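You operate a simulated robot arm through the tools that you are given. There is no shell and no other tool.

You run a simulated two-armed robot. Do the job below in one go: nothing can be reset, and whatever is moved stays where it is left.

JOB
Shut, lock and bolt the back door and switch off the porch light.
Fine: put the red key in the dish.

The check looks at the end state, three seconds after you hand in, the way a careful person would. Anything else that was tipped, shoved, dropped, spilled or broken makes it a failure.

ROBOT AND FRAMES
Two 7-joint arms with two-finger parallel grippers on one trunk, on a base that drives. Base frame: it is fixed to the floor where the robot stands at the start and does not move with it; the origin is under the middle of the robot, x ahead of it, y to its left, z up. Readings come in cm, rad, newtons and seconds.
The left shoulder is at the start at [5, 16.8, 120.7], the right one opposite. With the tool pointing down near the work surface each hand reaches from about 10 to 64 cm from the robot's upright axis, wherever it stands, measured 20 degrees to its own side. Places, roughly: back door [80, -10, 100]; door bolt [50, -30, 130]; door lock [50, -30, 100]; key dish [50, -100, 110]; porch switch [70, -80, 130]. Payload 1.57 kg a hand.
Tool frame (each hand has its own): the origin (TCP) lies between the finger pads and is the grasp point; the fingertips stand 3 cm ahead of it; z points along the fingers, y is the line along which they close. The gripper opens to 8 cm. The fingers are 1.7 cm wide and 1.2 cm thick; the gripper's body (4 by 8.2 cm) begins 8 cm behind the TCP.
Orientation is that of the tool frame in the base frame, as [roll, pitch, yaw] about the fixed x, y, z axes, in that order (R = Rz(yaw) Ry(pitch) Rx(roll)). With the fingers straight down and closing along the base's y, the tool's x points along the base's -x, its y along +y and its z along -z.

CONTROLS
- The arms move only by the tool arm_command. It takes "left_steps", "right_steps" or both (then of equal length, played together; a hand with none holds still); each is a list of rows, each a list of 3 entries, a list of its own where there are three numbers: the shift along the tool's x, y, z in cm, then the turn, a rotation vector about the tool's x, y, z in degrees, then the finger opening in cm, from 0 to 8. In form: [[[tx, ty, tz], [ax, ay, az], claw], ...]. A call has 1 to 20 rows; each row shifts and turns the commanded pose from where the row before left it, along the tool's axes as they then stand. A row lasts 0.2 s, in which the tool goes at most 5 cm and 0.15 rad; a call with a longer step from one row to the next is refused whole, and so is a gripper value outside its range. Where a pose cannot be reached the arm comes as near as it can. A force on the tool above 40 N (or 10 N above the force at the start of the call, whichever is more), or a blocked arm, ends the call early, and 0.2 s more pass. Each finger travels about 4.5 cm/s and halts on what it meets, pressing with about 43 N; the grip force reading is that of the motor and also rises with nothing between the fingers. The clock runs only during rows and for 0.2 s after the last one: add rows that do not move to give the fingers time. The reply holds the time, the measured pose of the TCP, the force on the tool along the base axes, the opening and the grip force, in the units named above and with some noise, with the torque about the TCP (base axes, N m) and any sound that the robot's microphone picked up.
- Cameras (640 x 400 px; columns grow to the right, rows downward): "scene" is now at [10.69, -5.43, 141.56]; the picture's right is [-0.61, -0.79, 0.00], its down [-0.47, 0.36, -0.81] and it looks along [0.64, -0.49, -0.59] (base axes); focal length 227 px, centre (320, 200). "left" rides on the left gripper at [7.2, 0.7, -12.2] in its tool frame; the picture's right is [-0.09, 1.00, 0.00], its down [-0.84, -0.08, -0.54] and it looks along [-0.54, -0.05, 0.84] (tool axes); focal length 238 px, centre (320, 200). "right" rides on the right gripper at [7.2, -0.7, -12.2] in its tool frame; the picture's right is [0.09, 1.00, 0.00], its down [-0.84, 0.08, -0.54] and it looks along [-0.54, 0.05, 0.84] (tool axes); focal length 238 px, centre (320, 200). There is no depth. A picture from a camera that has moved, and an enlarged one, comes with that camera's place and axes in the base frame and with its lens.
- capture(camera): a new picture of that camera. The clock stands still meanwhile.
- lift_body(by): slides the trunk up (or, below 0, down) by that many cm; the arms and the scene camera ride with it, the base frame stays. It gives what a move gives, with no picture.
- roll_base(legs): drives the robot by 1 to 6 legs, each [ahead, left, turn to the left] in cm, cm and rad, along the robot's own axes; the way and the turn of a leg run together, so that a leg with both is an arc; at most 150 cm and 3.142 rad a leg. The arms and the cameras ride along, it lands a little off, and it stops where it bumps. It gives what a move gives.
- turn_head(pan, tilt): turns the head with the scene camera to pan (to the left, within 1.396 rad either way) and tilt (down, from -0.506 to 1.204), counted from straight ahead of the robot. It gives what a move gives.
- enlarge(camera, box): a new picture of the part [left, top, right, bottom] of that camera's present view, enlarged. The clock stands still meanwhile.
- hand_in(): hands the job in; it is judged then, once.

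Places have to be worked out from the pictures, the camera data and where the tool is seen. Open the grippers and draw the arms clear of the work before you hand the job in, unless the task says otherwise.

The tools are called after "Call:" as name(argument=value, ...) on one line, values as JSON. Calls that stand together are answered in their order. arm_command: Moves the arms, as the interface text tells. Its arguments: {"type":"object","properties":{"left_steps":{"type":"array","items":{"type":"array"}},"right_steps":{"type":"array","items":{"type":"array"}}},"required":[]} The other tools are called the same way: lift_body (by) slides the trunk up or down; roll_base (legs) drives the base; turn_head (pan, tilt) turns the head that bears the scene camera; capture (camera) takes a picture; enlarge (camera, box) takes an enlarged picture of a part of a camera's view; hand_in () hands the job in.

At the start:

```text
time: 0.0
left_eef_pos: [34.67, -2.0, 114.98]
left_tool_rot: [-3.142, 0.001, -3.141]
left_force: [-0.1, 0.9, 0.0]
left_torque: [-0.03, -0.02, 0.06]
left_opening: 7.99
left_gripper_force: 0.0
right_eef_pos: [30.53, -36.29, 100.02]
right_tool_rot: [3.141, 0.0, 3.141]
right_force: [0.1, 0.7, 0.3]
right_torque: [0.0, -0.01, 0.0]
right_opening: 8.03
right_gripper_force: 0.0
trunk travel left (down, up): [-37.5, 6.8]
robot x, y, heading: [0.34, 0.23, -0.001]
head pan, tilt: [-0.653, 0.628]
```

scene: 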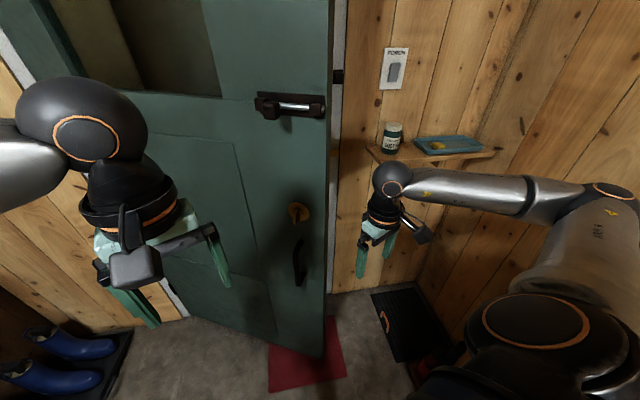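
right: 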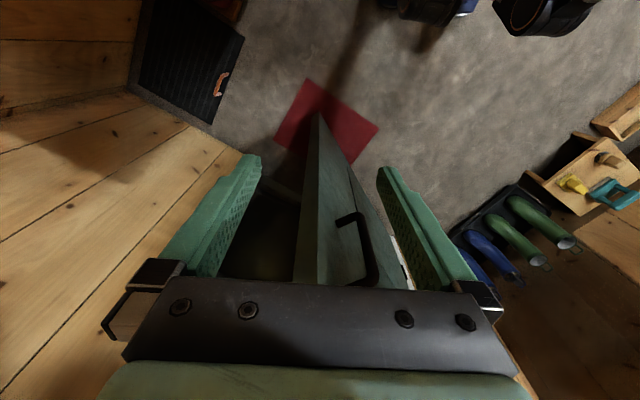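
left: 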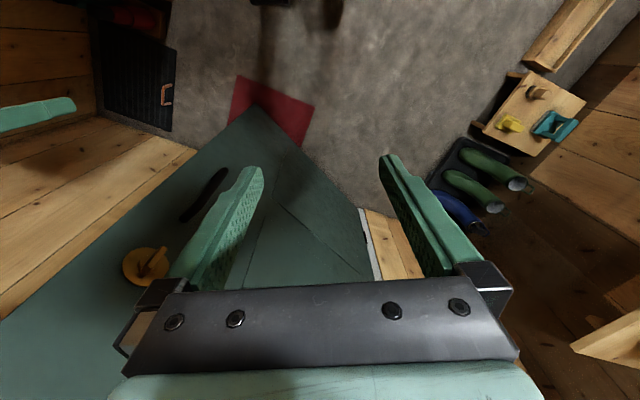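

The door stands ajar toward the robot, with a bolt, a brass lock and a handle on it. I'll look closer at each part before moving.

Call:
enlarge(camera="scene", box=[230, 60, 390, 160])

Call:
enlarge(camera="scene", box=[250, 180, 410, 280])

Call:
enlarge(camera="scene", box=[340, 30, 500, 170])

Call:
enlarge(camera="left", box=[60, 140, 260, 300])

Call:
enlarge(camera="right", box=[240, 60, 440, 300])

```text
4.00 times, centred on (310, 110) of scene
camera zoom: at [10.69, -5.43, 141.56], right [-0.61, -0.79, 0.0], down [-0.47, 0.36, -0.81], along [0.64, -0.49, -0.59], focal length 909 px, centre (360, 560)
```

zoom: 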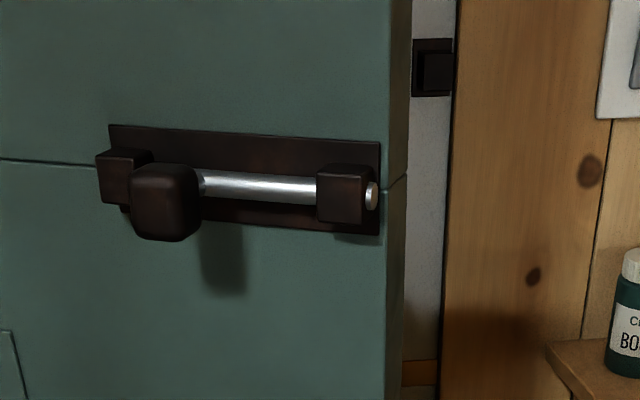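

```text
4.00 times, centred on (330, 230) of scene
camera zoom: at [10.69, -5.43, 141.56], right [-0.61, -0.79, 0.0], down [-0.47, 0.36, -0.81], along [0.64, -0.49, -0.59], focal length 909 px, centre (280, 80)
```

zoom: 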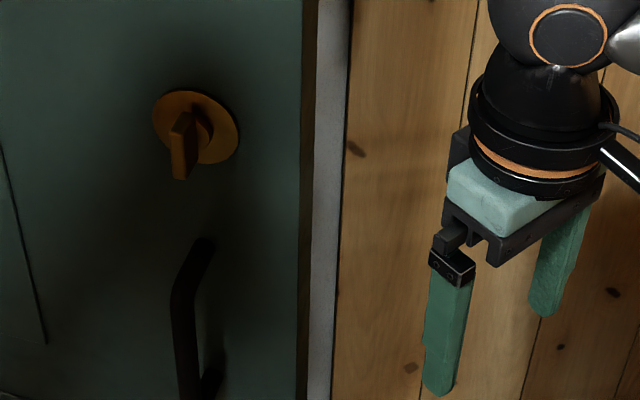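

```text
2.86 times, centred on (420, 100) of scene
camera zoom: at [10.69, -5.43, 141.56], right [-0.61, -0.79, 0.0], down [-0.47, 0.36, -0.81], along [0.64, -0.49, -0.59], focal length 649 px, centre (34, 486)
```

zoom: 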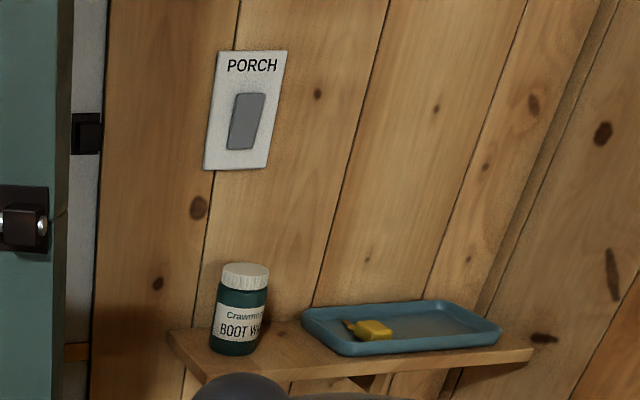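

```text
2.50 times, centred on (160, 220) of left
camera zoom: at [27.67, -1.42, 127.31], right [0.09, 1.0, 0.0], down [0.84, -0.08, 0.54], along [0.54, -0.05, -0.84], focal length 596 px, centre (720, 150)
```

zoom: 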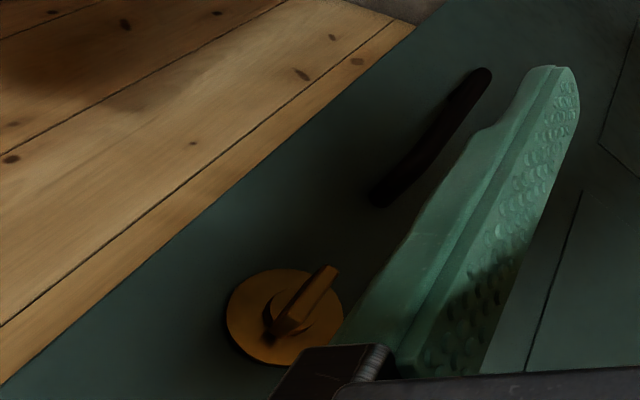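

```text
1.67 times, centred on (340, 180) of right
camera zoom: at [23.35, -36.78, 112.19], right [-0.09, 1.0, 0.0], down [0.84, 0.08, 0.54], along [0.54, 0.05, -0.84], focal length 397 px, centre (287, 233)
```

zoom: 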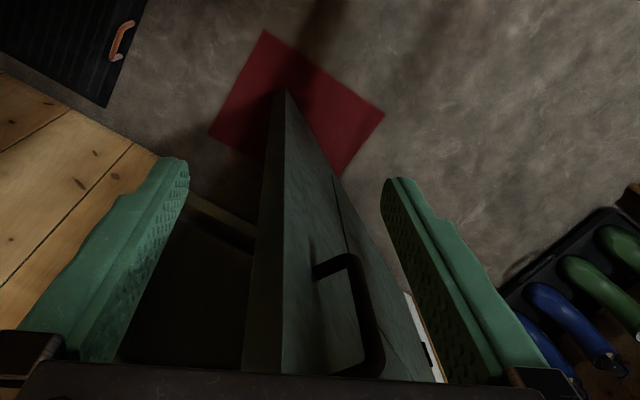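

The lock has a thumb-turn and no key, and the dish already holds a yellow key. The red key isn't in view, so I'll look around with the head.

Call:
turn_head(pan=-1.3, tilt=0.6)

Call:
capture(camera="scene")

Call:
turn_head(pan=0.0, tilt=0.6)

Call:
capture(camera="scene")

Call:
turn_head(pan=0.9, tilt=0.6)

Call:
capture(camera="scene")

Call:
turn_head(pan=-0.6, tilt=0.0)

Call:
capture(camera="scene")

```text
time: 1.0
left_eef_pos: [34.74, -2.01, 114.99]
left_tool_rot: [3.14, 0.0, -3.139]
left_force: [0.4, 0.5, 0.5]
left_torque: [-0.01, 0.0, -0.03]
left_opening: 8.01
left_gripper_force: 0.1
right_eef_pos: [30.72, -36.14, 100.01]
right_tool_rot: [3.142, 0.0, -3.141]
right_force: [-0.2, 0.8, 0.3]
right_torque: [0.02, -0.01, -0.02]
right_opening: 7.99
right_gripper_force: 0.1
trunk travel left (down, up): [-37.5, 6.8]
robot x, y, heading: [-0.06, -0.25, -0.003]
head pan, tilt: [-1.3, 0.6]
```

```text
taken
camera scene: at [6.11, -8.64, 141.81], right [-0.96, -0.27, 0.0], down [-0.15, 0.54, -0.83], along [0.22, -0.79, -0.56], focal length 227 px, centre (320, 200)
```

scene: 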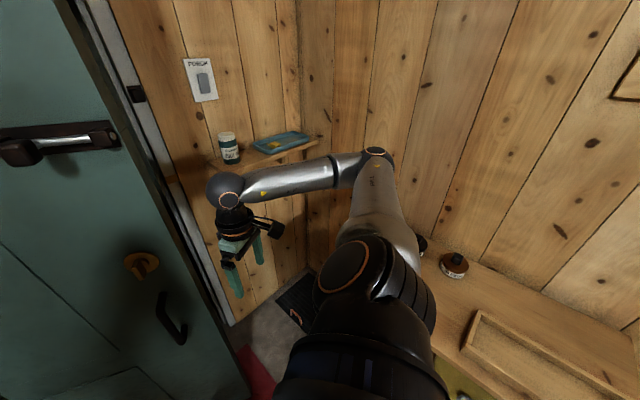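

```text
time: 2.5
left_eef_pos: [34.8, -1.98, 115.0]
left_tool_rot: [-3.141, -0.001, -3.139]
left_force: [-0.4, -0.5, -1.5]
left_torque: [-0.04, 0.01, -0.02]
left_opening: 7.98
left_gripper_force: 0.1
right_eef_pos: [30.59, -36.2, 99.9]
right_tool_rot: [3.141, -0.001, 3.141]
right_force: [-0.4, -0.8, 0.4]
right_torque: [0.02, 0.04, 0.01]
right_opening: 7.98
right_gripper_force: 0.0
trunk travel left (down, up): [-37.5, 6.8]
robot x, y, heading: [0.1, -0.05, 0.001]
head pan, tilt: [0.0, 0.6]
```

```text
taken
camera scene: at [12.58, -0.12, 141.81], right [0.0, -1.0, 0.0], down [-0.56, 0.0, -0.83], along [0.83, 0.0, -0.56], focal length 227 px, centre (320, 200)
```

scene: 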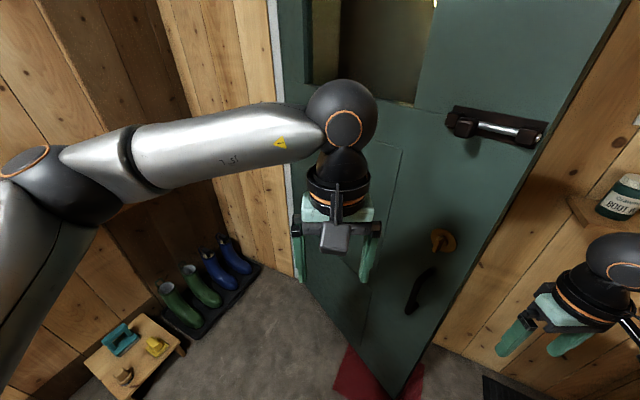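

```text
time: 3.7
left_eef_pos: [34.69, -1.94, 114.98]
left_tool_rot: [-3.141, 0.001, -3.141]
left_force: [0.3, 1.2, -0.8]
left_torque: [-0.03, 0.02, -0.03]
left_opening: 7.98
left_gripper_force: 0.1
right_eef_pos: [30.61, -36.11, 99.99]
right_tool_rot: [-3.141, 0.001, -3.141]
right_force: [1.1, 0.3, -0.7]
right_torque: [0.0, 0.0, -0.02]
right_opening: 7.97
right_gripper_force: 0.1
trunk travel left (down, up): [-37.5, 6.8]
robot x, y, heading: [-0.06, -0.18, 0.001]
head pan, tilt: [0.901, 0.6]
```

```text
taken
camera scene: at [9.23, 6.8, 141.81], right [0.78, -0.62, 0.0], down [-0.35, -0.44, -0.83], along [0.51, 0.65, -0.56], focal length 227 px, centre (320, 200)
```

scene: 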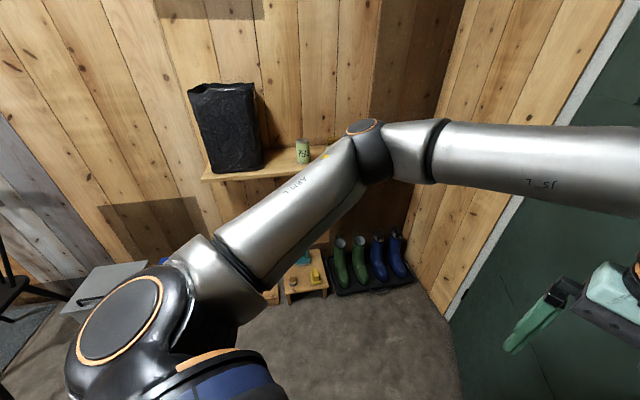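

```text
time: 5.3
left_eef_pos: [34.66, -1.91, 114.99]
left_tool_rot: [-3.141, 0.0, -3.141]
left_force: [0.6, -0.5, 0.3]
left_torque: [-0.01, 0.01, -0.02]
left_opening: 8.0
left_gripper_force: 0.0
right_eef_pos: [30.81, -36.28, 99.98]
right_tool_rot: [3.14, 0.0, 3.141]
right_force: [0.1, -1.1, 0.2]
right_torque: [0.02, 0.02, 0.01]
right_opening: 7.99
right_gripper_force: 0.0
trunk travel left (down, up): [-37.5, 6.8]
robot x, y, heading: [0.31, 0.15, 0.005]
head pan, tilt: [-0.6, 0.0]
```

```text
taken
camera scene: at [11.17, -5.2, 147.33], right [-0.56, -0.83, 0.0], down [0.0, 0.0, -1.0], along [0.83, -0.56, 0.0], focal length 227 px, centre (320, 200)
```

scene: 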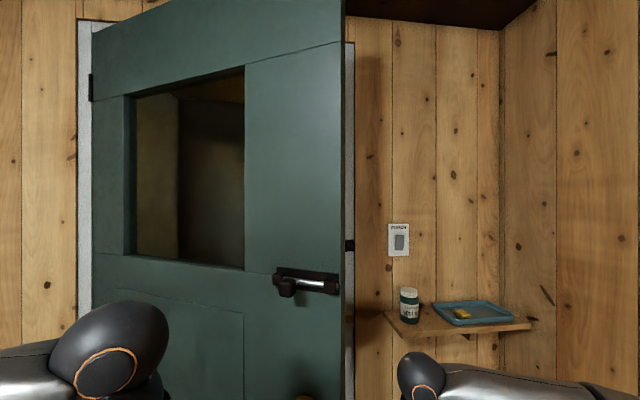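

No red key seen yet. I'll look down and to the far sides, and enlarge suspicious spots.

Call:
turn_head(pan=-1.396, tilt=1.1)

Call:
capture(camera="scene")

Call:
turn_head(pan=-0.6, tilt=1.1)

Call:
capture(camera="scene")

Call:
turn_head(pan=1.396, tilt=0.7)

Call:
capture(camera="scene")

Call:
turn_head(pan=0.2, tilt=0.9)

Call:
capture(camera="scene")

Call:
turn_head(pan=-1.396, tilt=0.2)

Call:
capture(camera="scene")

```text
time: 6.6
left_eef_pos: [34.83, -2.0, 114.97]
left_tool_rot: [-3.141, -0.001, -3.14]
left_force: [0.4, 0.0, -0.1]
left_torque: [0.02, 0.03, -0.01]
left_opening: 7.98
left_gripper_force: 0.0
right_eef_pos: [30.62, -36.34, 99.99]
right_tool_rot: [-3.141, 0.001, -3.14]
right_force: [0.2, 0.3, 0.7]
right_torque: [0.0, 0.01, 0.02]
right_opening: 7.99
right_gripper_force: 0.0
trunk travel left (down, up): [-37.5, 6.8]
robot x, y, heading: [0.15, -0.1, -0.0]
head pan, tilt: [-1.396, 1.1]
```

```text
taken
camera scene: at [4.84, -6.34, 137.95], right [-0.98, -0.17, 0.0], down [-0.16, 0.88, -0.45], along [0.08, -0.45, -0.89], focal length 227 px, centre (320, 200)
```

scene: 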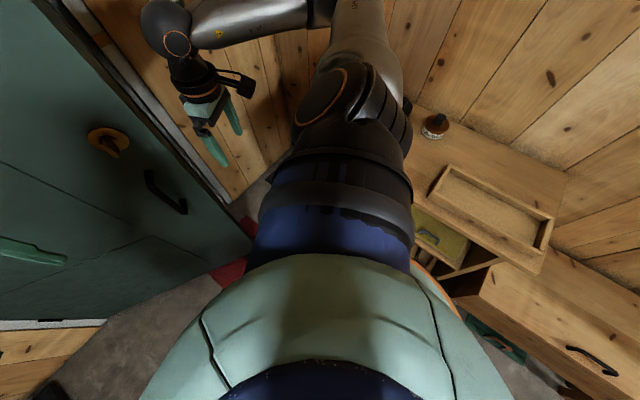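

```text
time: 7.8
left_eef_pos: [34.69, -1.9, 115.09]
left_tool_rot: [-3.141, 0.0, -3.138]
left_force: [0.6, -0.2, -0.8]
left_torque: [0.0, -0.01, 0.02]
left_opening: 7.97
left_gripper_force: 0.2
right_eef_pos: [30.71, -36.12, 99.98]
right_tool_rot: [-3.14, 0.0, 3.14]
right_force: [-0.4, -0.6, 0.1]
right_torque: [0.03, 0.01, 0.0]
right_opening: 8.01
right_gripper_force: 0.0
trunk travel left (down, up): [-37.5, 6.8]
robot x, y, heading: [-0.14, -0.01, -0.002]
head pan, tilt: [-0.6, 1.1]
```

```text
taken
camera scene: at [8.95, -3.69, 137.95], right [-0.57, -0.82, 0.0], down [-0.73, 0.5, -0.45], along [0.37, -0.26, -0.89], focal length 227 px, centre (320, 200)
```

scene: 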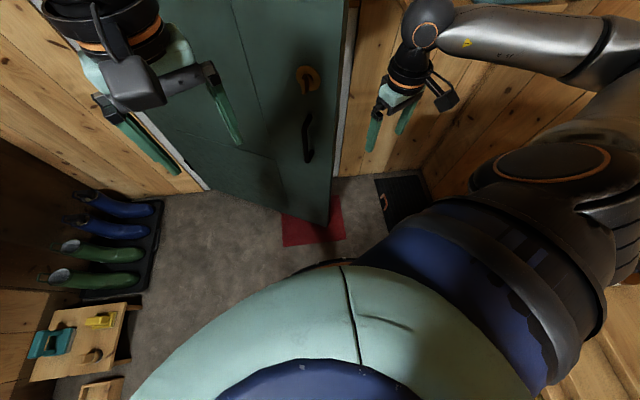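

```text
time: 9.7
left_eef_pos: [34.7, -2.07, 115.04]
left_tool_rot: [3.14, 0.001, -3.14]
left_force: [0.3, -0.6, -0.6]
left_torque: [-0.03, 0.02, 0.02]
left_opening: 7.99
left_gripper_force: 0.1
right_eef_pos: [30.6, -36.2, 99.98]
right_tool_rot: [-3.14, -0.001, -3.141]
right_force: [-0.1, 0.0, -0.3]
right_torque: [-0.02, 0.01, -0.04]
right_opening: 8.0
right_gripper_force: 0.0
trunk travel left (down, up): [-37.5, 6.8]
robot x, y, heading: [-0.13, 0.03, 0.002]
head pan, tilt: [1.396, 0.7]
```

```text
taken
camera scene: at [5.22, 8.24, 140.95], right [0.98, -0.17, 0.0], down [-0.11, -0.63, -0.76], along [0.13, 0.75, -0.64], focal length 227 px, centre (320, 200)
```

scene: 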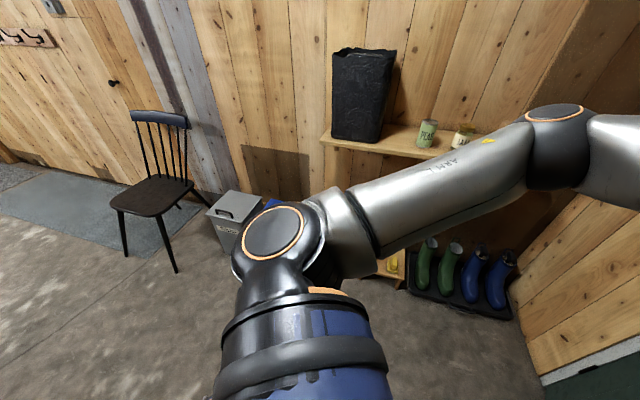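

```text
time: 11.1
left_eef_pos: [34.76, -2.05, 115.03]
left_tool_rot: [3.141, 0.0, -3.14]
left_force: [1.1, 0.4, 0.6]
left_torque: [0.0, -0.01, -0.03]
left_opening: 8.01
left_gripper_force: 0.1
right_eef_pos: [30.58, -36.23, 99.99]
right_tool_rot: [-3.141, 0.0, 3.141]
right_force: [0.4, 0.1, 0.4]
right_torque: [-0.03, -0.03, -0.01]
right_opening: 8.01
right_gripper_force: 0.0
trunk travel left (down, up): [-37.5, 6.8]
robot x, y, heading: [0.2, -0.06, -0.004]
head pan, tilt: [0.201, 0.901]
```

```text
taken
camera scene: at [11.14, 1.39, 139.33], right [0.2, -0.98, 0.0], down [-0.77, -0.16, -0.62], along [0.61, 0.12, -0.78], focal length 227 px, centre (320, 200)
```

scene: 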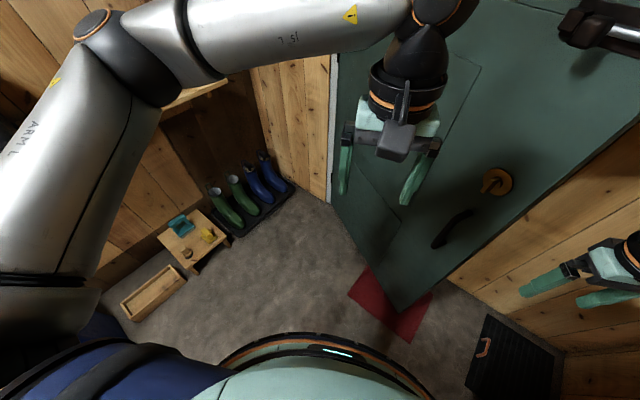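

```text
time: 12.8
left_eef_pos: [34.68, -2.08, 115.11]
left_tool_rot: [-3.141, -0.001, -3.141]
left_force: [0.1, -0.6, -0.7]
left_torque: [-0.04, 0.01, 0.0]
left_opening: 7.99
left_gripper_force: 0.0
right_eef_pos: [30.52, -36.31, 99.99]
right_tool_rot: [-3.14, 0.0, -3.14]
right_force: [0.3, 0.9, -0.5]
right_torque: [0.03, 0.0, -0.02]
right_opening: 8.01
right_gripper_force: 0.2
trunk travel left (down, up): [-37.5, 6.8]
robot x, y, heading: [-0.25, -0.05, 0.001]
head pan, tilt: [-1.396, 0.201]
```

```text
taken
camera scene: at [5.36, -9.3, 145.49], right [-0.98, -0.17, 0.0], down [-0.03, 0.2, -0.98], along [0.17, -0.96, -0.2], focal length 227 px, centre (320, 200)
```

scene: 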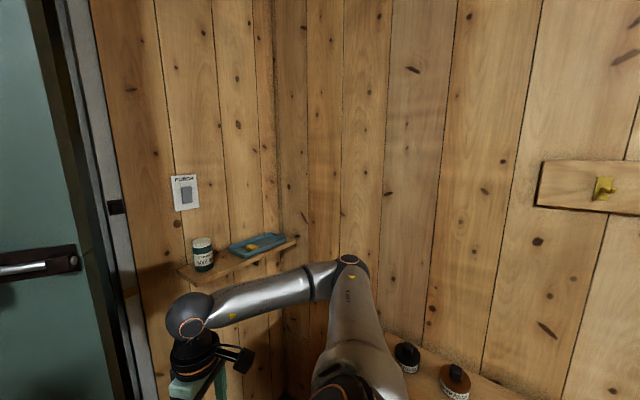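

There's a hook board on the right-hand wall behind the robot, which may hold the red key. I'll raise the trunk and right hand for clearance over the bench (top about z 82), then turn right to look.

Call:
lift_body(by=6)

Call:
arm_command(right_steps=[[[2, 0, -4], [0, 0, 0], 8], [[2, 0, -4], [0, 0, 0], 8], [[2, 0, -4], [0, 0, 0], 8]], left_steps=[[[3, 0, 0], [0, 0, 0], 8], [[3, 0, 0], [0, 0, 0], 8], [[3, 0, 0], [0, 0, 0], 8]])

Call:
roll_base(legs=[[0, 0, -0.5]])

Call:
turn_head(pan=-1.396, tilt=0.5)

Call:
capture(camera="scene")

```text
time: 13.8
left_eef_pos: [34.75, -2.07, 120.9]
left_tool_rot: [-3.141, -0.001, -3.139]
left_force: [1.1, -0.5, 0.5]
left_torque: [-0.01, -0.01, 0.0]
left_opening: 8.02
left_gripper_force: 0.1
right_eef_pos: [30.6, -36.17, 106.05]
right_tool_rot: [3.141, 0.0, -3.141]
right_force: [1.0, -0.6, -0.2]
right_torque: [0.02, -0.01, -0.02]
right_opening: 8.02
right_gripper_force: 0.1
trunk travel left (down, up): [-43.5, 0.8]
robot x, y, heading: [-0.11, 0.29, -0.0]
head pan, tilt: [-1.396, 0.201]
```

```text
time: 14.6
left_eef_pos: [25.48, -1.75, 121.05]
left_tool_rot: [3.141, 0.002, -3.139]
left_force: [0.6, 0.1, 0.1]
left_torque: [-0.04, 0.01, 0.0]
left_opening: 8.02
left_gripper_force: 0.1
right_eef_pos: [24.27, -36.11, 118.12]
right_tool_rot: [3.141, -0.001, 3.142]
right_force: [0.5, 0.7, 0.8]
right_torque: [-0.02, 0.02, -0.04]
right_opening: 7.99
right_gripper_force: 0.1
trunk travel left (down, up): [-43.5, 0.8]
robot x, y, heading: [0.17, 0.09, -0.0]
head pan, tilt: [-1.396, 0.201]
```

```text
time: 16.4
left_eef_pos: [21.56, -13.99, 120.95]
left_tool_rot: [-3.141, -0.001, 2.641]
left_force: [0.6, -0.8, 0.2]
left_torque: [0.01, -0.01, 0.01]
left_opening: 7.99
left_gripper_force: 0.1
right_eef_pos: [4.0, -43.42, 118.07]
right_tool_rot: [3.142, 0.001, 2.644]
right_force: [0.5, 0.1, 0.4]
right_torque: [0.02, -0.01, 0.0]
right_opening: 8.01
right_gripper_force: 0.1
trunk travel left (down, up): [-43.5, 0.8]
robot x, y, heading: [-0.04, -0.23, -0.499]
head pan, tilt: [-1.396, 0.201]
```

```text
time: 17.2
left_eef_pos: [21.55, -13.83, 120.99]
left_tool_rot: [3.141, 0.001, 2.642]
left_force: [-0.5, -0.9, -0.2]
left_torque: [-0.01, -0.02, -0.01]
left_opening: 7.99
left_gripper_force: 0.0
right_eef_pos: [3.93, -43.41, 118.13]
right_tool_rot: [-3.141, 0.0, 2.643]
right_force: [0.3, -0.5, -0.5]
right_torque: [0.01, 0.0, -0.01]
right_opening: 8.01
right_gripper_force: 0.0
trunk travel left (down, up): [-43.5, 0.8]
robot x, y, heading: [-0.19, -0.04, -0.496]
head pan, tilt: [-1.396, 0.499]
```

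```text
taken
camera scene: at [0.34, -10.66, 148.73], right [-0.95, 0.32, 0.0], down [0.15, 0.45, -0.88], along [-0.28, -0.83, -0.48], focal length 227 px, centre (320, 200)
```

scene: 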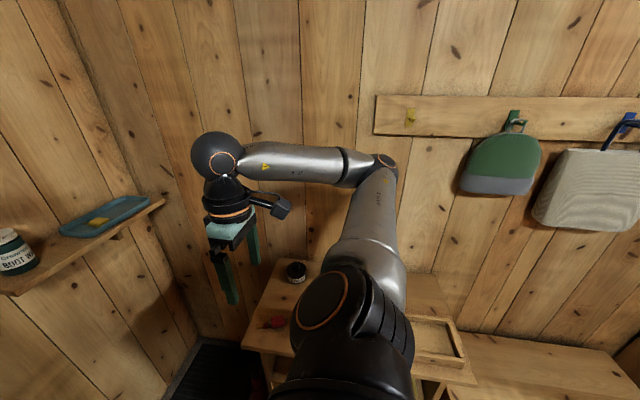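

A red item on the bench at pixel (275,322) looks like the key. Zooming in.

Call:
enlarge(camera="scene", box=[230, 240, 350, 360])

Call:
capture(camera="right")

```text
3.33 times, centred on (290, 300) of scene
camera zoom: at [0.34, -10.66, 148.73], right [-0.95, 0.32, 0.0], down [0.15, 0.45, -0.88], along [-0.28, -0.83, -0.48], focal length 757 px, centre (420, -133)
```

zoom: 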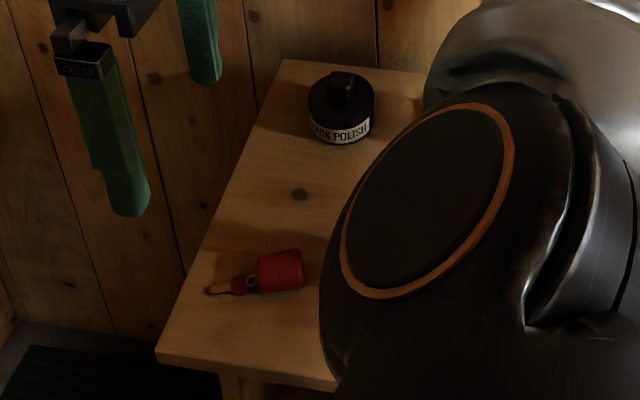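

```text
taken
camera right: at [-2.64, -40.43, 130.27], right [0.4, 0.92, 0.0], down [0.77, -0.33, 0.54], along [0.5, -0.21, -0.84], focal length 238 px, centre (320, 200)
```

right: 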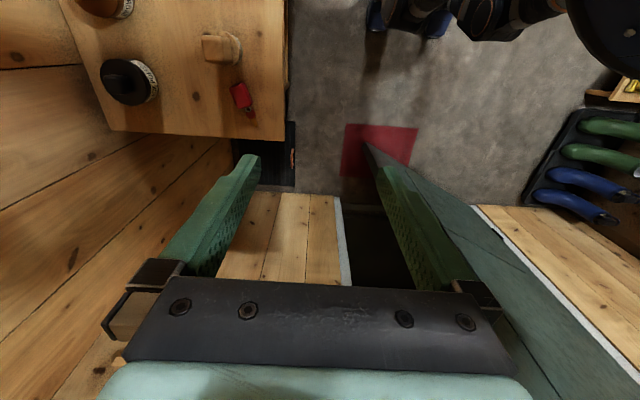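

The red key (brass blade, red tag) lies on the bench at about [-1.4, -57.5, 79.5]. I'll turn to face it better and look again for a precise fix.

Call:
roll_base(legs=[[0, 0, -0.72]])

Call:
turn_head(pan=-0.3, tilt=0.8)

Call:
capture(camera="scene")

Call:
capture(camera="right")

```text
time: 19.5
left_eef_pos: [6.74, -24.78, 121.0]
left_tool_rot: [3.141, -0.002, 1.912]
left_force: [0.8, -0.2, 0.3]
left_torque: [-0.01, -0.02, 0.02]
left_opening: 8.0
left_gripper_force: 0.0
right_eef_pos: [-25.72, -35.06, 118.16]
right_tool_rot: [-3.14, 0.001, 1.91]
right_force: [0.2, 0.8, 0.5]
right_torque: [-0.03, 0.0, 0.0]
right_opening: 8.01
right_gripper_force: 0.1
trunk travel left (down, up): [-43.5, 0.8]
robot x, y, heading: [0.16, -0.07, -1.233]
head pan, tilt: [-1.396, 0.499]
```

```text
time: 20.8
left_eef_pos: [6.84, -24.73, 120.98]
left_tool_rot: [-3.14, -0.001, 1.914]
left_force: [0.3, -0.1, -0.2]
left_torque: [-0.01, 0.0, 0.01]
left_opening: 7.99
left_gripper_force: 0.1
right_eef_pos: [-25.77, -35.11, 118.12]
right_tool_rot: [-3.141, -0.001, 1.911]
right_force: [0.5, -0.4, -0.7]
right_torque: [0.03, 0.0, 0.02]
right_opening: 8.01
right_gripper_force: 0.1
trunk travel left (down, up): [-43.5, 0.8]
robot x, y, heading: [-0.08, -0.2, -1.228]
head pan, tilt: [-0.3, 0.799]
```

```text
taken
camera scene: at [1.4, -11.95, 146.12], right [-1.0, -0.04, 0.0], down [-0.03, 0.72, -0.7], along [0.03, -0.7, -0.72], focal length 227 px, centre (320, 200)
```

scene: 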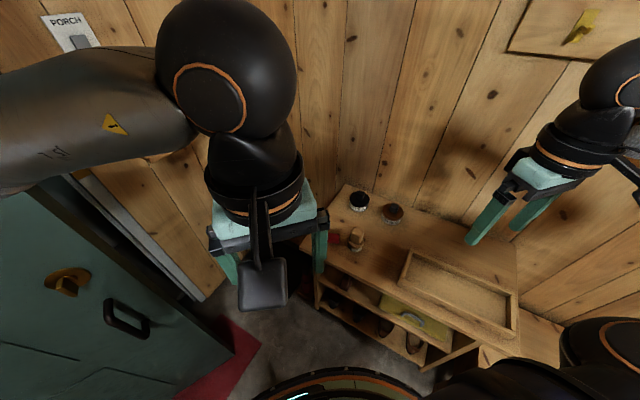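

```text
taken
camera right: at [-28.99, -28.39, 130.27], right [0.91, 0.42, 0.0], down [0.35, -0.76, 0.54], along [0.23, -0.49, -0.84], focal length 238 px, centre (320, 200)
```

right: 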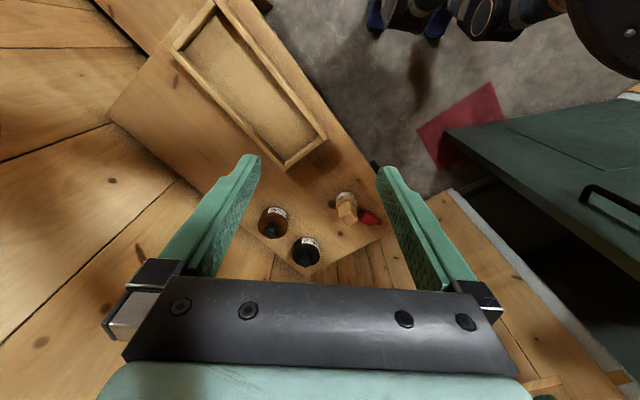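

Both views agree; the key lies beside a brush near the bench's front-left corner. I'll shift the left hand aside and bring the right hand above the key for a close look.

Call:
arm_command(right_steps=[[[-4.5, 2, 0], [0, 0, 0], 8], [[-4.5, 2, 0], [0, 0, 0], 8], [[-4.5, 2, 0], [0, 0, 0], 8], [[-4.5, 2, 0], [0, 0, 0], 8], [[-3, 3.5, 0], [0, 0, 0], 8], [[-2, 3.5, 1], [0, 0, 0], 8], [[0, 0, 4], [0, 0, 0], 8], [[0, 0, 4], [0, 0, 0], 8]], left_steps=[[[0, 4, 0], [0, 0, 0], 8], [[0, 4, 0], [0, 0, 0], 8], [[0, 4, 0], [0, 0, 0], 8], [[0, 0, 0], [0, 0, 0], 8], [[0, 0, 0], [0, 0, 0], 8], [[0, 0, 0], [0, 0, 0], 8], [[0, 0, 0], [0, 0, 0], 8], [[0, 0, 0], [0, 0, 0], 8]])

Call:
capture(camera="right")

Call:
capture(camera="scene")

```text
time: 22.6
left_eef_pos: [17.94, -20.69, 121.25]
left_tool_rot: [3.141, 0.0, 1.913]
left_force: [0.5, -0.2, 0.4]
left_torque: [-0.01, 0.0, -0.02]
left_opening: 8.02
left_gripper_force: 0.0
right_eef_pos: [-3.64, -52.07, 108.76]
right_tool_rot: [3.141, 0.001, 1.915]
right_force: [-0.3, 0.5, 0.2]
right_torque: [0.02, -0.03, -0.07]
right_opening: 8.02
right_gripper_force: 0.1
trunk travel left (down, up): [-43.5, 0.8]
robot x, y, heading: [0.07, 0.3, -1.232]
head pan, tilt: [-0.3, 0.799]
```

```text
taken
camera right: at [-6.89, -45.4, 120.91], right [0.91, 0.42, 0.0], down [0.35, -0.76, 0.54], along [0.23, -0.49, -0.84], focal length 238 px, centre (320, 200)
```

right: 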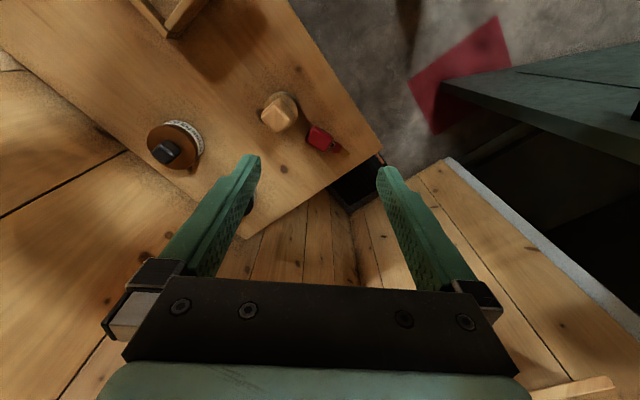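

```text
taken
camera scene: at [1.42, -11.98, 146.12], right [-1.0, -0.04, 0.0], down [-0.03, 0.72, -0.7], along [0.03, -0.7, -0.72], focal length 227 px, centre (320, 200)
```

scene: 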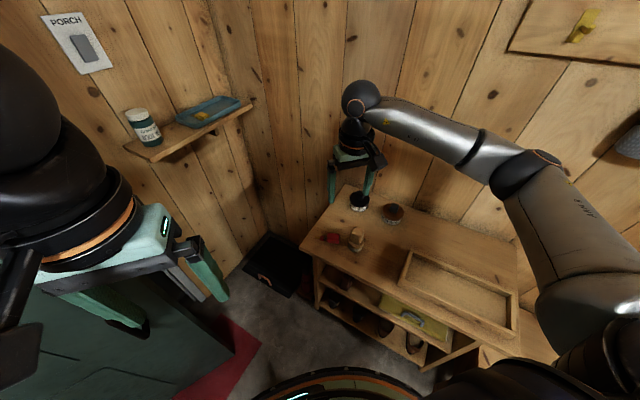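

The right camera puts the key tag at about [-1, -57.7, 80]. Zooming in for its orientation.

Call:
enlarge(camera="right", box=[250, 80, 390, 190])

Call:
enlarge(camera="scene", box=[290, 180, 430, 280])

Call:
enlarge(camera="scene", box=[20, 0, 260, 180])

```text
3.64 times, centred on (320, 135) of right
camera zoom: at [-6.89, -45.4, 120.91], right [0.91, 0.42, 0.0], down [0.35, -0.76, 0.54], along [0.23, -0.49, -0.84], focal length 867 px, centre (320, 436)
```

zoom: 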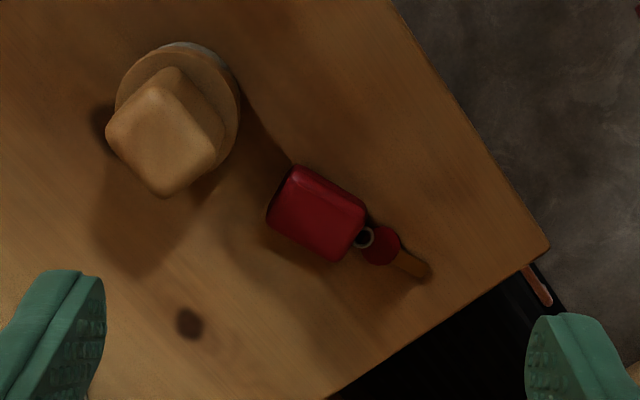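

```text
4.00 times, centred on (360, 230) of scene
camera zoom: at [1.42, -11.98, 146.12], right [-1.0, -0.04, 0.0], down [-0.03, 0.72, -0.7], along [0.03, -0.7, -0.72], focal length 909 px, centre (160, 80)
```

zoom: 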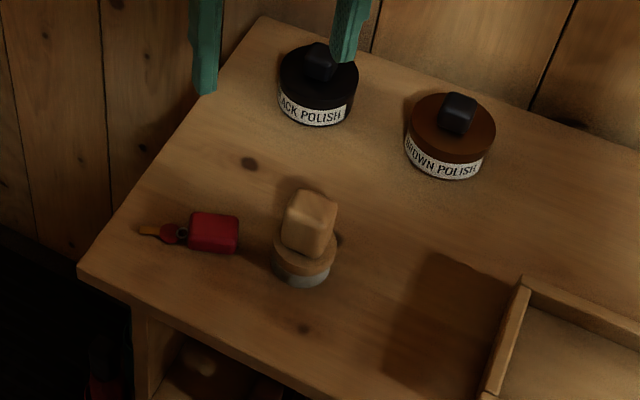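

```text
2.22 times, centred on (140, 90) of scene
camera zoom: at [1.42, -11.98, 146.12], right [-1.0, -0.04, 0.0], down [-0.03, 0.72, -0.7], along [0.03, -0.7, -0.72], focal length 505 px, centre (720, 444)
```

zoom: 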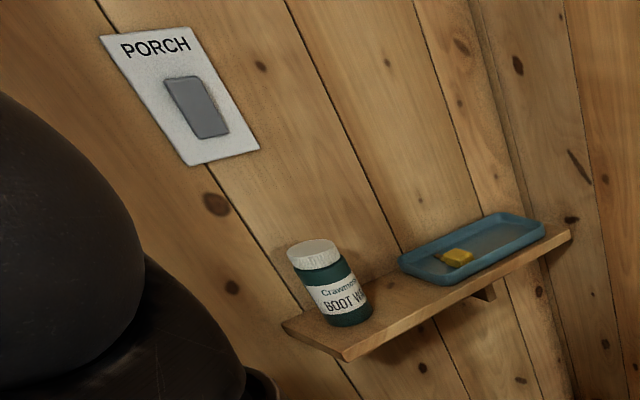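

The tag centre is at about [-1.2, -57.8], roughly 4 × 2.9 cm, with the key's axis nearly along base x. I'll rotate the right hand so it closes across the tag, centre it, and go down partway.

Call:
arm_command(right_steps=[[[0, 0, 0], [0, 0, -7.9], 6], [[0, 0, 0], [0, 0, -7.9], 6], [[0, 0, 0], [0, 0, -7.9], 6], [[0, 0, 0], [0, 0, -7.9], 6], [[0, 0, 0], [0, 0, -7.9], 6], [[0, 0, 0], [0, 0, -7.9], 6], [[0, 0, 0], [0, 0, -7.9], 6], [[0, 0, 0], [0, 0, -7.7], 6], [[0, 0, 0], [0, 0, 0], 6], [[0, 0, 0], [0, 0, 0], 6]])

```text
time: 24.8
left_eef_pos: [17.99, -20.72, 121.19]
left_tool_rot: [3.139, -0.001, 1.913]
left_force: [0.3, 0.1, -0.3]
left_torque: [0.01, -0.01, -0.02]
left_opening: 8.01
left_gripper_force: 0.2
right_eef_pos: [-4.06, -51.62, 109.1]
right_tool_rot: [3.141, 0.001, 2.668]
right_force: [-0.5, -0.3, -0.2]
right_torque: [-0.05, 0.02, 0.01]
right_opening: 6.0
right_gripper_force: 0.0
right hand out of reach, approached as far as the arm can: row 6, 7, 8
trunk travel left (down, up): [-43.5, 0.8]
robot x, y, heading: [0.46, -0.32, -1.228]
head pan, tilt: [-0.3, 0.799]
```

The wrist hit its limit about 20° short. I'll turn the base a little left to gain the missing yaw, since the key stays well within reach.

Call:
roll_base(legs=[[0, 0, 0.45]])

Call:
capture(camera="right")

```text
time: 26.5
left_eef_pos: [25.09, -10.94, 121.28]
left_tool_rot: [-3.141, 0.0, 2.358]
left_force: [-0.1, 0.2, 0.5]
left_torque: [0.01, -0.04, 0.02]
left_opening: 8.0
left_gripper_force: 0.0
right_eef_pos: [18.58, -48.38, 109.08]
right_tool_rot: [3.14, 0.0, 3.113]
right_force: [-0.5, -0.1, -0.3]
right_torque: [0.03, -0.02, -0.02]
right_opening: 5.98
right_gripper_force: 0.1
trunk travel left (down, up): [-43.5, 0.8]
robot x, y, heading: [0.27, 0.21, -0.782]
head pan, tilt: [-0.3, 0.799]
```

```text
taken
camera right: at [11.31, -48.76, 121.26], right [-0.06, 1.0, 0.0], down [0.84, 0.05, 0.54], along [0.54, 0.03, -0.84], focal length 238 px, centre (320, 200)
```

right: 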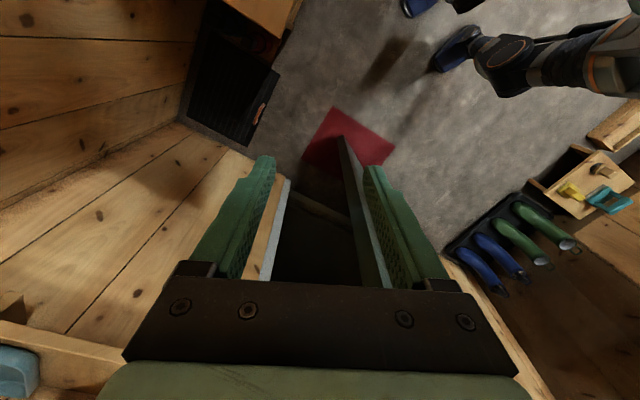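

Yaw is now nearly right. Moving the hand over the key, trimming yaw, and descending to z≈90.

Call:
arm_command(right_steps=[[[3.9, -2, 0], [0, 0, 0], 6], [[3.9, -2, 0], [0, 0, 0], 6], [[3.9, -2, 0], [0, 0, 0], 6], [[3.9, -2, 0], [0, 0, 0], 6], [[3.6, -2, 0], [0, 0, 0], 6], [[0, 0, 4], [0, 0, 5.6], 6], [[0, 0, 4], [0, 0, 0], 6], [[0, 0, 4], [0, 0, 0], 6], [[0, 0, 4], [0, 0, 0], 6], [[0, 0, 3], [0, 0, 0], 6], [[0, 0, 0], [0, 0, 0], 6]])

Call:
capture(camera="right")

```text
time: 28.9
left_eef_pos: [25.18, -10.89, 121.22]
left_tool_rot: [3.141, 0.0, 2.359]
left_force: [-0.3, -0.6, -0.5]
left_torque: [0.01, 0.02, -0.02]
left_opening: 8.0
left_gripper_force: 0.0
right_eef_pos: [5.23, -46.6, 88.96]
right_tool_rot: [3.141, 0.0, 3.016]
right_force: [-0.9, -0.6, -0.3]
right_torque: [0.01, -0.01, -0.01]
right_opening: 5.99
right_gripper_force: 0.1
right hand out of reach, approached as far as the arm can: row 1, 2, 3, 4, 5
trunk travel left (down, up): [-43.5, 0.8]
robot x, y, heading: [0.03, 0.24, -0.784]
head pan, tilt: [-0.3, 0.799]
```

```text
taken
camera right: at [-2.12, -46.27, 101.13], right [0.03, 1.0, 0.0], down [0.84, -0.03, 0.54], along [0.54, -0.02, -0.84], focal length 238 px, centre (320, 200)
```

right: 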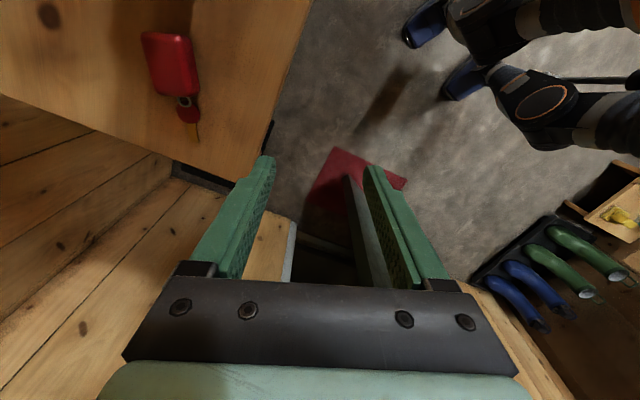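

The position fix repeats: the tag is at [-1.3, -57.8]. The wrist now has the right yaw, so I'll shift the last few centimetres sideways.

Call:
arm_command(right_steps=[[[1.2, -3, 0], [0, 0, 0], 6], [[1.2, -3, 0], [0, 0, 0], 6], [[1.2, -3, 0], [0, 0, 0], 6], [[1.0, -2.9, 0], [0, 0, 0], 6], [[0, 0, 0], [0, 0, 0], 6], [[0, 0, 0], [0, 0, 0], 6]])

Call:
capture(camera="right")

```text
time: 30.3
left_eef_pos: [25.16, -10.95, 121.27]
left_tool_rot: [-3.141, 0.001, 2.357]
left_force: [-0.9, 0.7, -0.1]
left_torque: [-0.03, 0.0, -0.02]
left_opening: 7.99
left_gripper_force: 0.1
right_eef_pos: [3.63, -49.41, 89.18]
right_tool_rot: [-3.14, 0.002, 3.013]
right_force: [1.2, -0.3, -0.8]
right_torque: [0.01, -0.03, 0.02]
right_opening: 5.99
right_gripper_force: 0.1
right hand out of reach, approached as far as the arm can: row 2, 3, 4
trunk travel left (down, up): [-43.5, 0.8]
robot x, y, heading: [0.28, 0.1, -0.791]
head pan, tilt: [-0.3, 0.799]
```

```text
taken
camera right: at [-3.58, -49.15, 101.38], right [0.03, 1.0, 0.0], down [0.84, -0.03, 0.54], along [0.54, -0.02, -0.84], focal length 238 px, centre (320, 200)
```

right: 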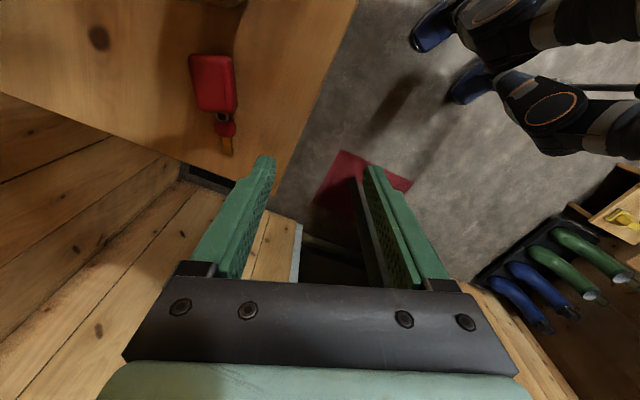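

The wrist limit again stops the move short. I'll turn the base another 0.3 rad left to relax it.

Call:
roll_base(legs=[[0, 0, 0.33]])

Call:
arm_command(right_steps=[[[0, 0, 0], [0, 0, 8], 6], [[0, 0, 0], [0, 0, 8], 6], [[0, 0, 0], [0, 0, 2.5], 6], [[0, 0, 0], [0, 0, 0], 6]])

```text
time: 31.8
left_eef_pos: [27.31, -2.17, 121.28]
left_tool_rot: [3.14, 0.001, 2.688]
left_force: [0.2, -0.2, 0.4]
left_torque: [-0.01, 0.02, -0.06]
left_opening: 8.0
left_gripper_force: 0.1
right_eef_pos: [19.63, -45.63, 89.18]
right_tool_rot: [-3.14, -0.001, -2.937]
right_force: [-0.2, 0.1, 0.6]
right_torque: [-0.02, 0.03, -0.03]
right_opening: 6.01
right_gripper_force: 0.0
trunk travel left (down, up): [-43.5, 0.8]
robot x, y, heading: [0.09, -0.13, -0.454]
head pan, tilt: [-0.3, 0.799]
```

```text
time: 32.8
left_eef_pos: [27.32, -2.32, 121.24]
left_tool_rot: [3.141, -0.001, 2.688]
left_force: [-0.4, 0.6, -0.2]
left_torque: [0.0, -0.01, 0.01]
left_opening: 8.01
left_gripper_force: 0.1
right_eef_pos: [19.73, -45.5, 89.14]
right_tool_rot: [-3.139, 0.001, 3.022]
right_force: [-0.2, 0.3, -0.4]
right_torque: [0.01, -0.02, -0.03]
right_opening: 6.0
right_gripper_force: 0.0
trunk travel left (down, up): [-43.5, 0.8]
robot x, y, heading: [-0.02, 0.11, -0.454]
head pan, tilt: [-0.3, 0.799]
```

Yaw is now right with freedom to spare. Moving across to above the key.

Call:
arm_command(right_steps=[[[3.82, -2.94, 0], [0, 0, 0], 6], [[3.82, -2.94, 0], [0, 0, 0], 6], [[3.82, -2.94, 0], [0, 0, 0], 6], [[3.82, -2.94, 0], [0, 0, 0], 6], [[3.82, -2.94, 0], [0, 0, 0], 6], [[0, 0, 0], [0, 0, 0], 6]])

Call:
capture(camera="right")

```text
time: 34.2
left_eef_pos: [27.26, -2.18, 121.14]
left_tool_rot: [3.142, 0.0, 2.69]
left_force: [0.4, -0.5, -0.7]
left_torque: [0.0, -0.03, 0.01]
left_opening: 7.99
left_gripper_force: 0.0
right_eef_pos: [7.39, -52.52, 89.1]
right_tool_rot: [3.139, 0.0, 2.996]
right_force: [0.0, 0.3, -0.4]
right_torque: [0.02, 0.02, 0.0]
right_opening: 6.03
right_gripper_force: 0.1
right hand out of reach, approached as far as the arm can: row 4, 5
trunk travel left (down, up): [-43.5, 0.8]
robot x, y, heading: [0.1, 0.03, -0.452]
head pan, tilt: [-0.3, 0.799]
```

```text
taken
camera right: at [0.02, -52.08, 101.15], right [0.05, 1.0, 0.0], down [0.84, -0.05, 0.54], along [0.54, -0.03, -0.84], focal length 238 px, centre (320, 200)
```

right: 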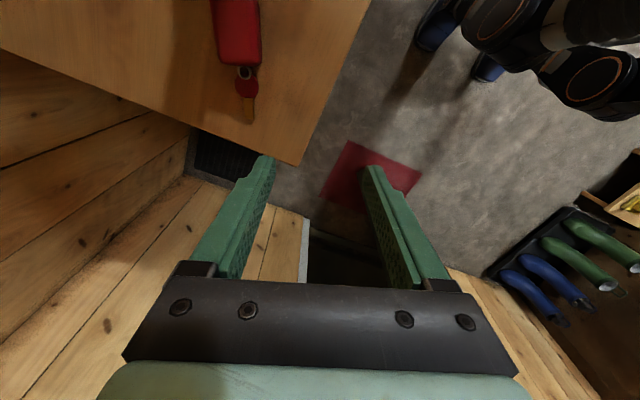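

The right shoulder limits this outward pose. I'll raise the hand clear, turn the base back to about -0.95, and accept a grasp roughly 10° off, since the flat pads will align the tag.

Call:
arm_command(right_steps=[[[0, 0, -4], [0, 0, 0], 6], [[0, 1, -4], [0, 0, 0], 6], [[0, 2, -4], [0, 0, 0], 6], [[0, 3, -2], [0, 0, 0], 6], [[0, 0, 0], [0, 0, 0], 6]])

Call:
roll_base(legs=[[0, 0, -0.5]])

```text
time: 35.4
left_eef_pos: [27.27, -2.26, 121.2]
left_tool_rot: [-3.142, 0.001, 2.69]
left_force: [0.8, 0.3, -0.4]
left_torque: [0.02, -0.02, 0.01]
left_opening: 7.99
left_gripper_force: 0.0
right_eef_pos: [8.62, -46.81, 102.97]
right_tool_rot: [-3.14, 0.002, 3.025]
right_force: [-0.9, 0.1, -1.2]
right_torque: [0.0, 0.01, -0.01]
right_opening: 6.0
right_gripper_force: 0.0
right hand out of reach, approached as far as the arm can: row 1, 2
trunk travel left (down, up): [-43.5, 0.8]
robot x, y, heading: [-0.31, -0.11, -0.452]
head pan, tilt: [-0.3, 0.799]
```

```text
time: 37.2
left_eef_pos: [22.95, -15.03, 121.18]
left_tool_rot: [-3.139, -0.001, 2.19]
left_force: [0.3, -0.1, 0.4]
left_torque: [0.01, 0.0, 0.03]
left_opening: 7.97
left_gripper_force: 0.0
right_eef_pos: [-14.92, -45.19, 102.98]
right_tool_rot: [-3.139, 0.001, 2.526]
right_force: [1.0, -0.1, -0.3]
right_torque: [0.01, 0.01, 0.02]
right_opening: 6.0
right_gripper_force: 0.1
trunk travel left (down, up): [-43.5, 0.8]
robot x, y, heading: [0.05, 0.01, -0.954]
head pan, tilt: [-0.3, 0.799]
```

Now moving over the key at a safe height, then adding yaw.

Call:
arm_command(right_steps=[[[-4.6, -0.6, 0], [0, 0, 0], 6], [[-4.6, -0.6, 0], [0, 0, 0], 6], [[-4.6, -0.6, 0], [0, 0, 0], 6], [[-4.6, -0.5, 0], [0, 0, 0], 6], [[0, 0, 4], [0, 0, 0], 6], [[0, 0, 4], [0, 0, 0], 6], [[0, 0, 4], [0, 0, 0], 6], [[0, 0, 0], [0, 0, -7], 6], [[0, 0, 0], [0, 0, -7], 6], [[0, 0, 0], [0, 0, 0], 6]])

Call:
capture(camera="right")

```text
time: 39.4
left_eef_pos: [22.98, -14.99, 121.15]
left_tool_rot: [-3.141, 0.001, 2.19]
left_force: [-0.6, 0.6, -0.6]
left_torque: [-0.01, -0.02, 0.01]
left_opening: 8.01
left_gripper_force: 0.1
right_eef_pos: [-1.36, -52.99, 92.98]
right_tool_rot: [-3.132, 0.004, 2.769]
right_force: [0.6, -0.4, 0.1]
right_torque: [-0.05, -0.02, -0.02]
right_opening: 6.02
right_gripper_force: 0.0
right hand out of reach, approached as far as the arm can: row 7, 8, 9
trunk travel left (down, up): [-43.5, 0.8]
robot x, y, heading: [-0.33, 0.38, -0.948]
head pan, tilt: [-0.3, 0.799]
```

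```text
taken
camera right: at [-8.45, -50.86, 105.17], right [0.28, 0.96, -0.01], down [0.81, -0.23, 0.54], along [0.52, -0.16, -0.84], focal length 238 px, centre (320, 200)
```

right: 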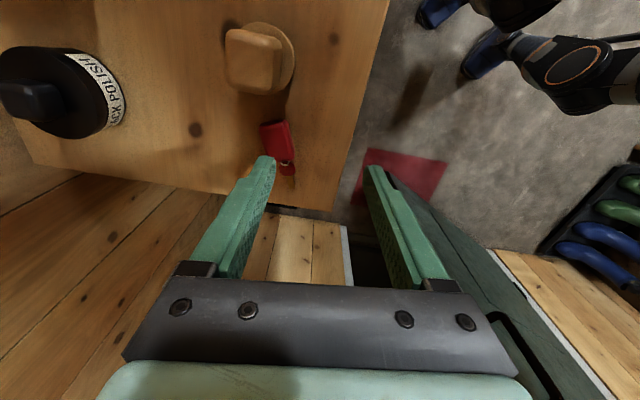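

Descending is what runs out of reach, because the trunk is raised. I'll raise the hand relative to the trunk, then lower the trunk.

Call:
arm_command(right_steps=[[[0, 0, -4], [0, 0, 0], 6], [[0, 0, -4], [0, 0, 0], 6], [[0, 0, -4], [0, 0, 0], 6], [[0, 0, -4], [0, 0, 0], 6], [[0, 0, 0], [0, 0, 0], 6]])

Call:
lift_body(by=-17)

Call:
capture(camera="right")

```text
time: 40.6
left_eef_pos: [22.97, -14.92, 121.19]
left_tool_rot: [-3.142, 0.0, 2.19]
left_force: [0.2, -0.6, 0.0]
left_torque: [0.0, -0.02, -0.04]
left_opening: 8.0
left_gripper_force: 0.1
right_eef_pos: [-1.44, -52.66, 108.86]
right_tool_rot: [-3.136, -0.002, 2.764]
right_force: [0.7, -0.8, 0.0]
right_torque: [-0.02, 0.03, -0.01]
right_opening: 6.02
right_gripper_force: 0.0
right hand out of reach, approached as far as the arm can: row 3
trunk travel left (down, up): [-43.5, 0.8]
robot x, y, heading: [-0.14, -0.06, -0.951]
head pan, tilt: [-0.3, 0.799]
```

```text
time: 42.5
left_eef_pos: [22.97, -14.81, 104.2]
left_tool_rot: [-3.141, 0.0, 2.19]
left_force: [0.4, 0.0, -0.3]
left_torque: [-0.03, -0.02, 0.0]
left_opening: 8.01
left_gripper_force: 0.1
right_eef_pos: [-1.42, -52.65, 91.88]
right_tool_rot: [-3.138, 0.001, 2.766]
right_force: [-0.6, 0.1, 0.2]
right_torque: [0.01, 0.03, -0.03]
right_opening: 6.01
right_gripper_force: 0.1
trunk travel left (down, up): [-26.5, 17.8]
robot x, y, heading: [-0.39, -0.37, -0.952]
head pan, tilt: [-0.3, 0.799]
```

```text
taken
camera right: at [-8.42, -50.52, 104.02], right [0.28, 0.96, -0.01], down [0.81, -0.23, 0.54], along [0.52, -0.16, -0.84], focal length 238 px, centre (320, 200)
```

right: 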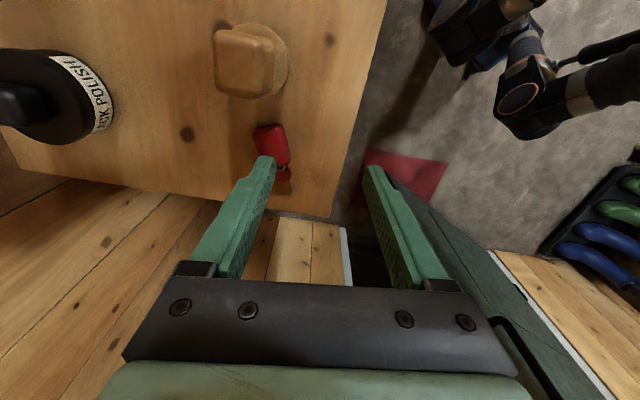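

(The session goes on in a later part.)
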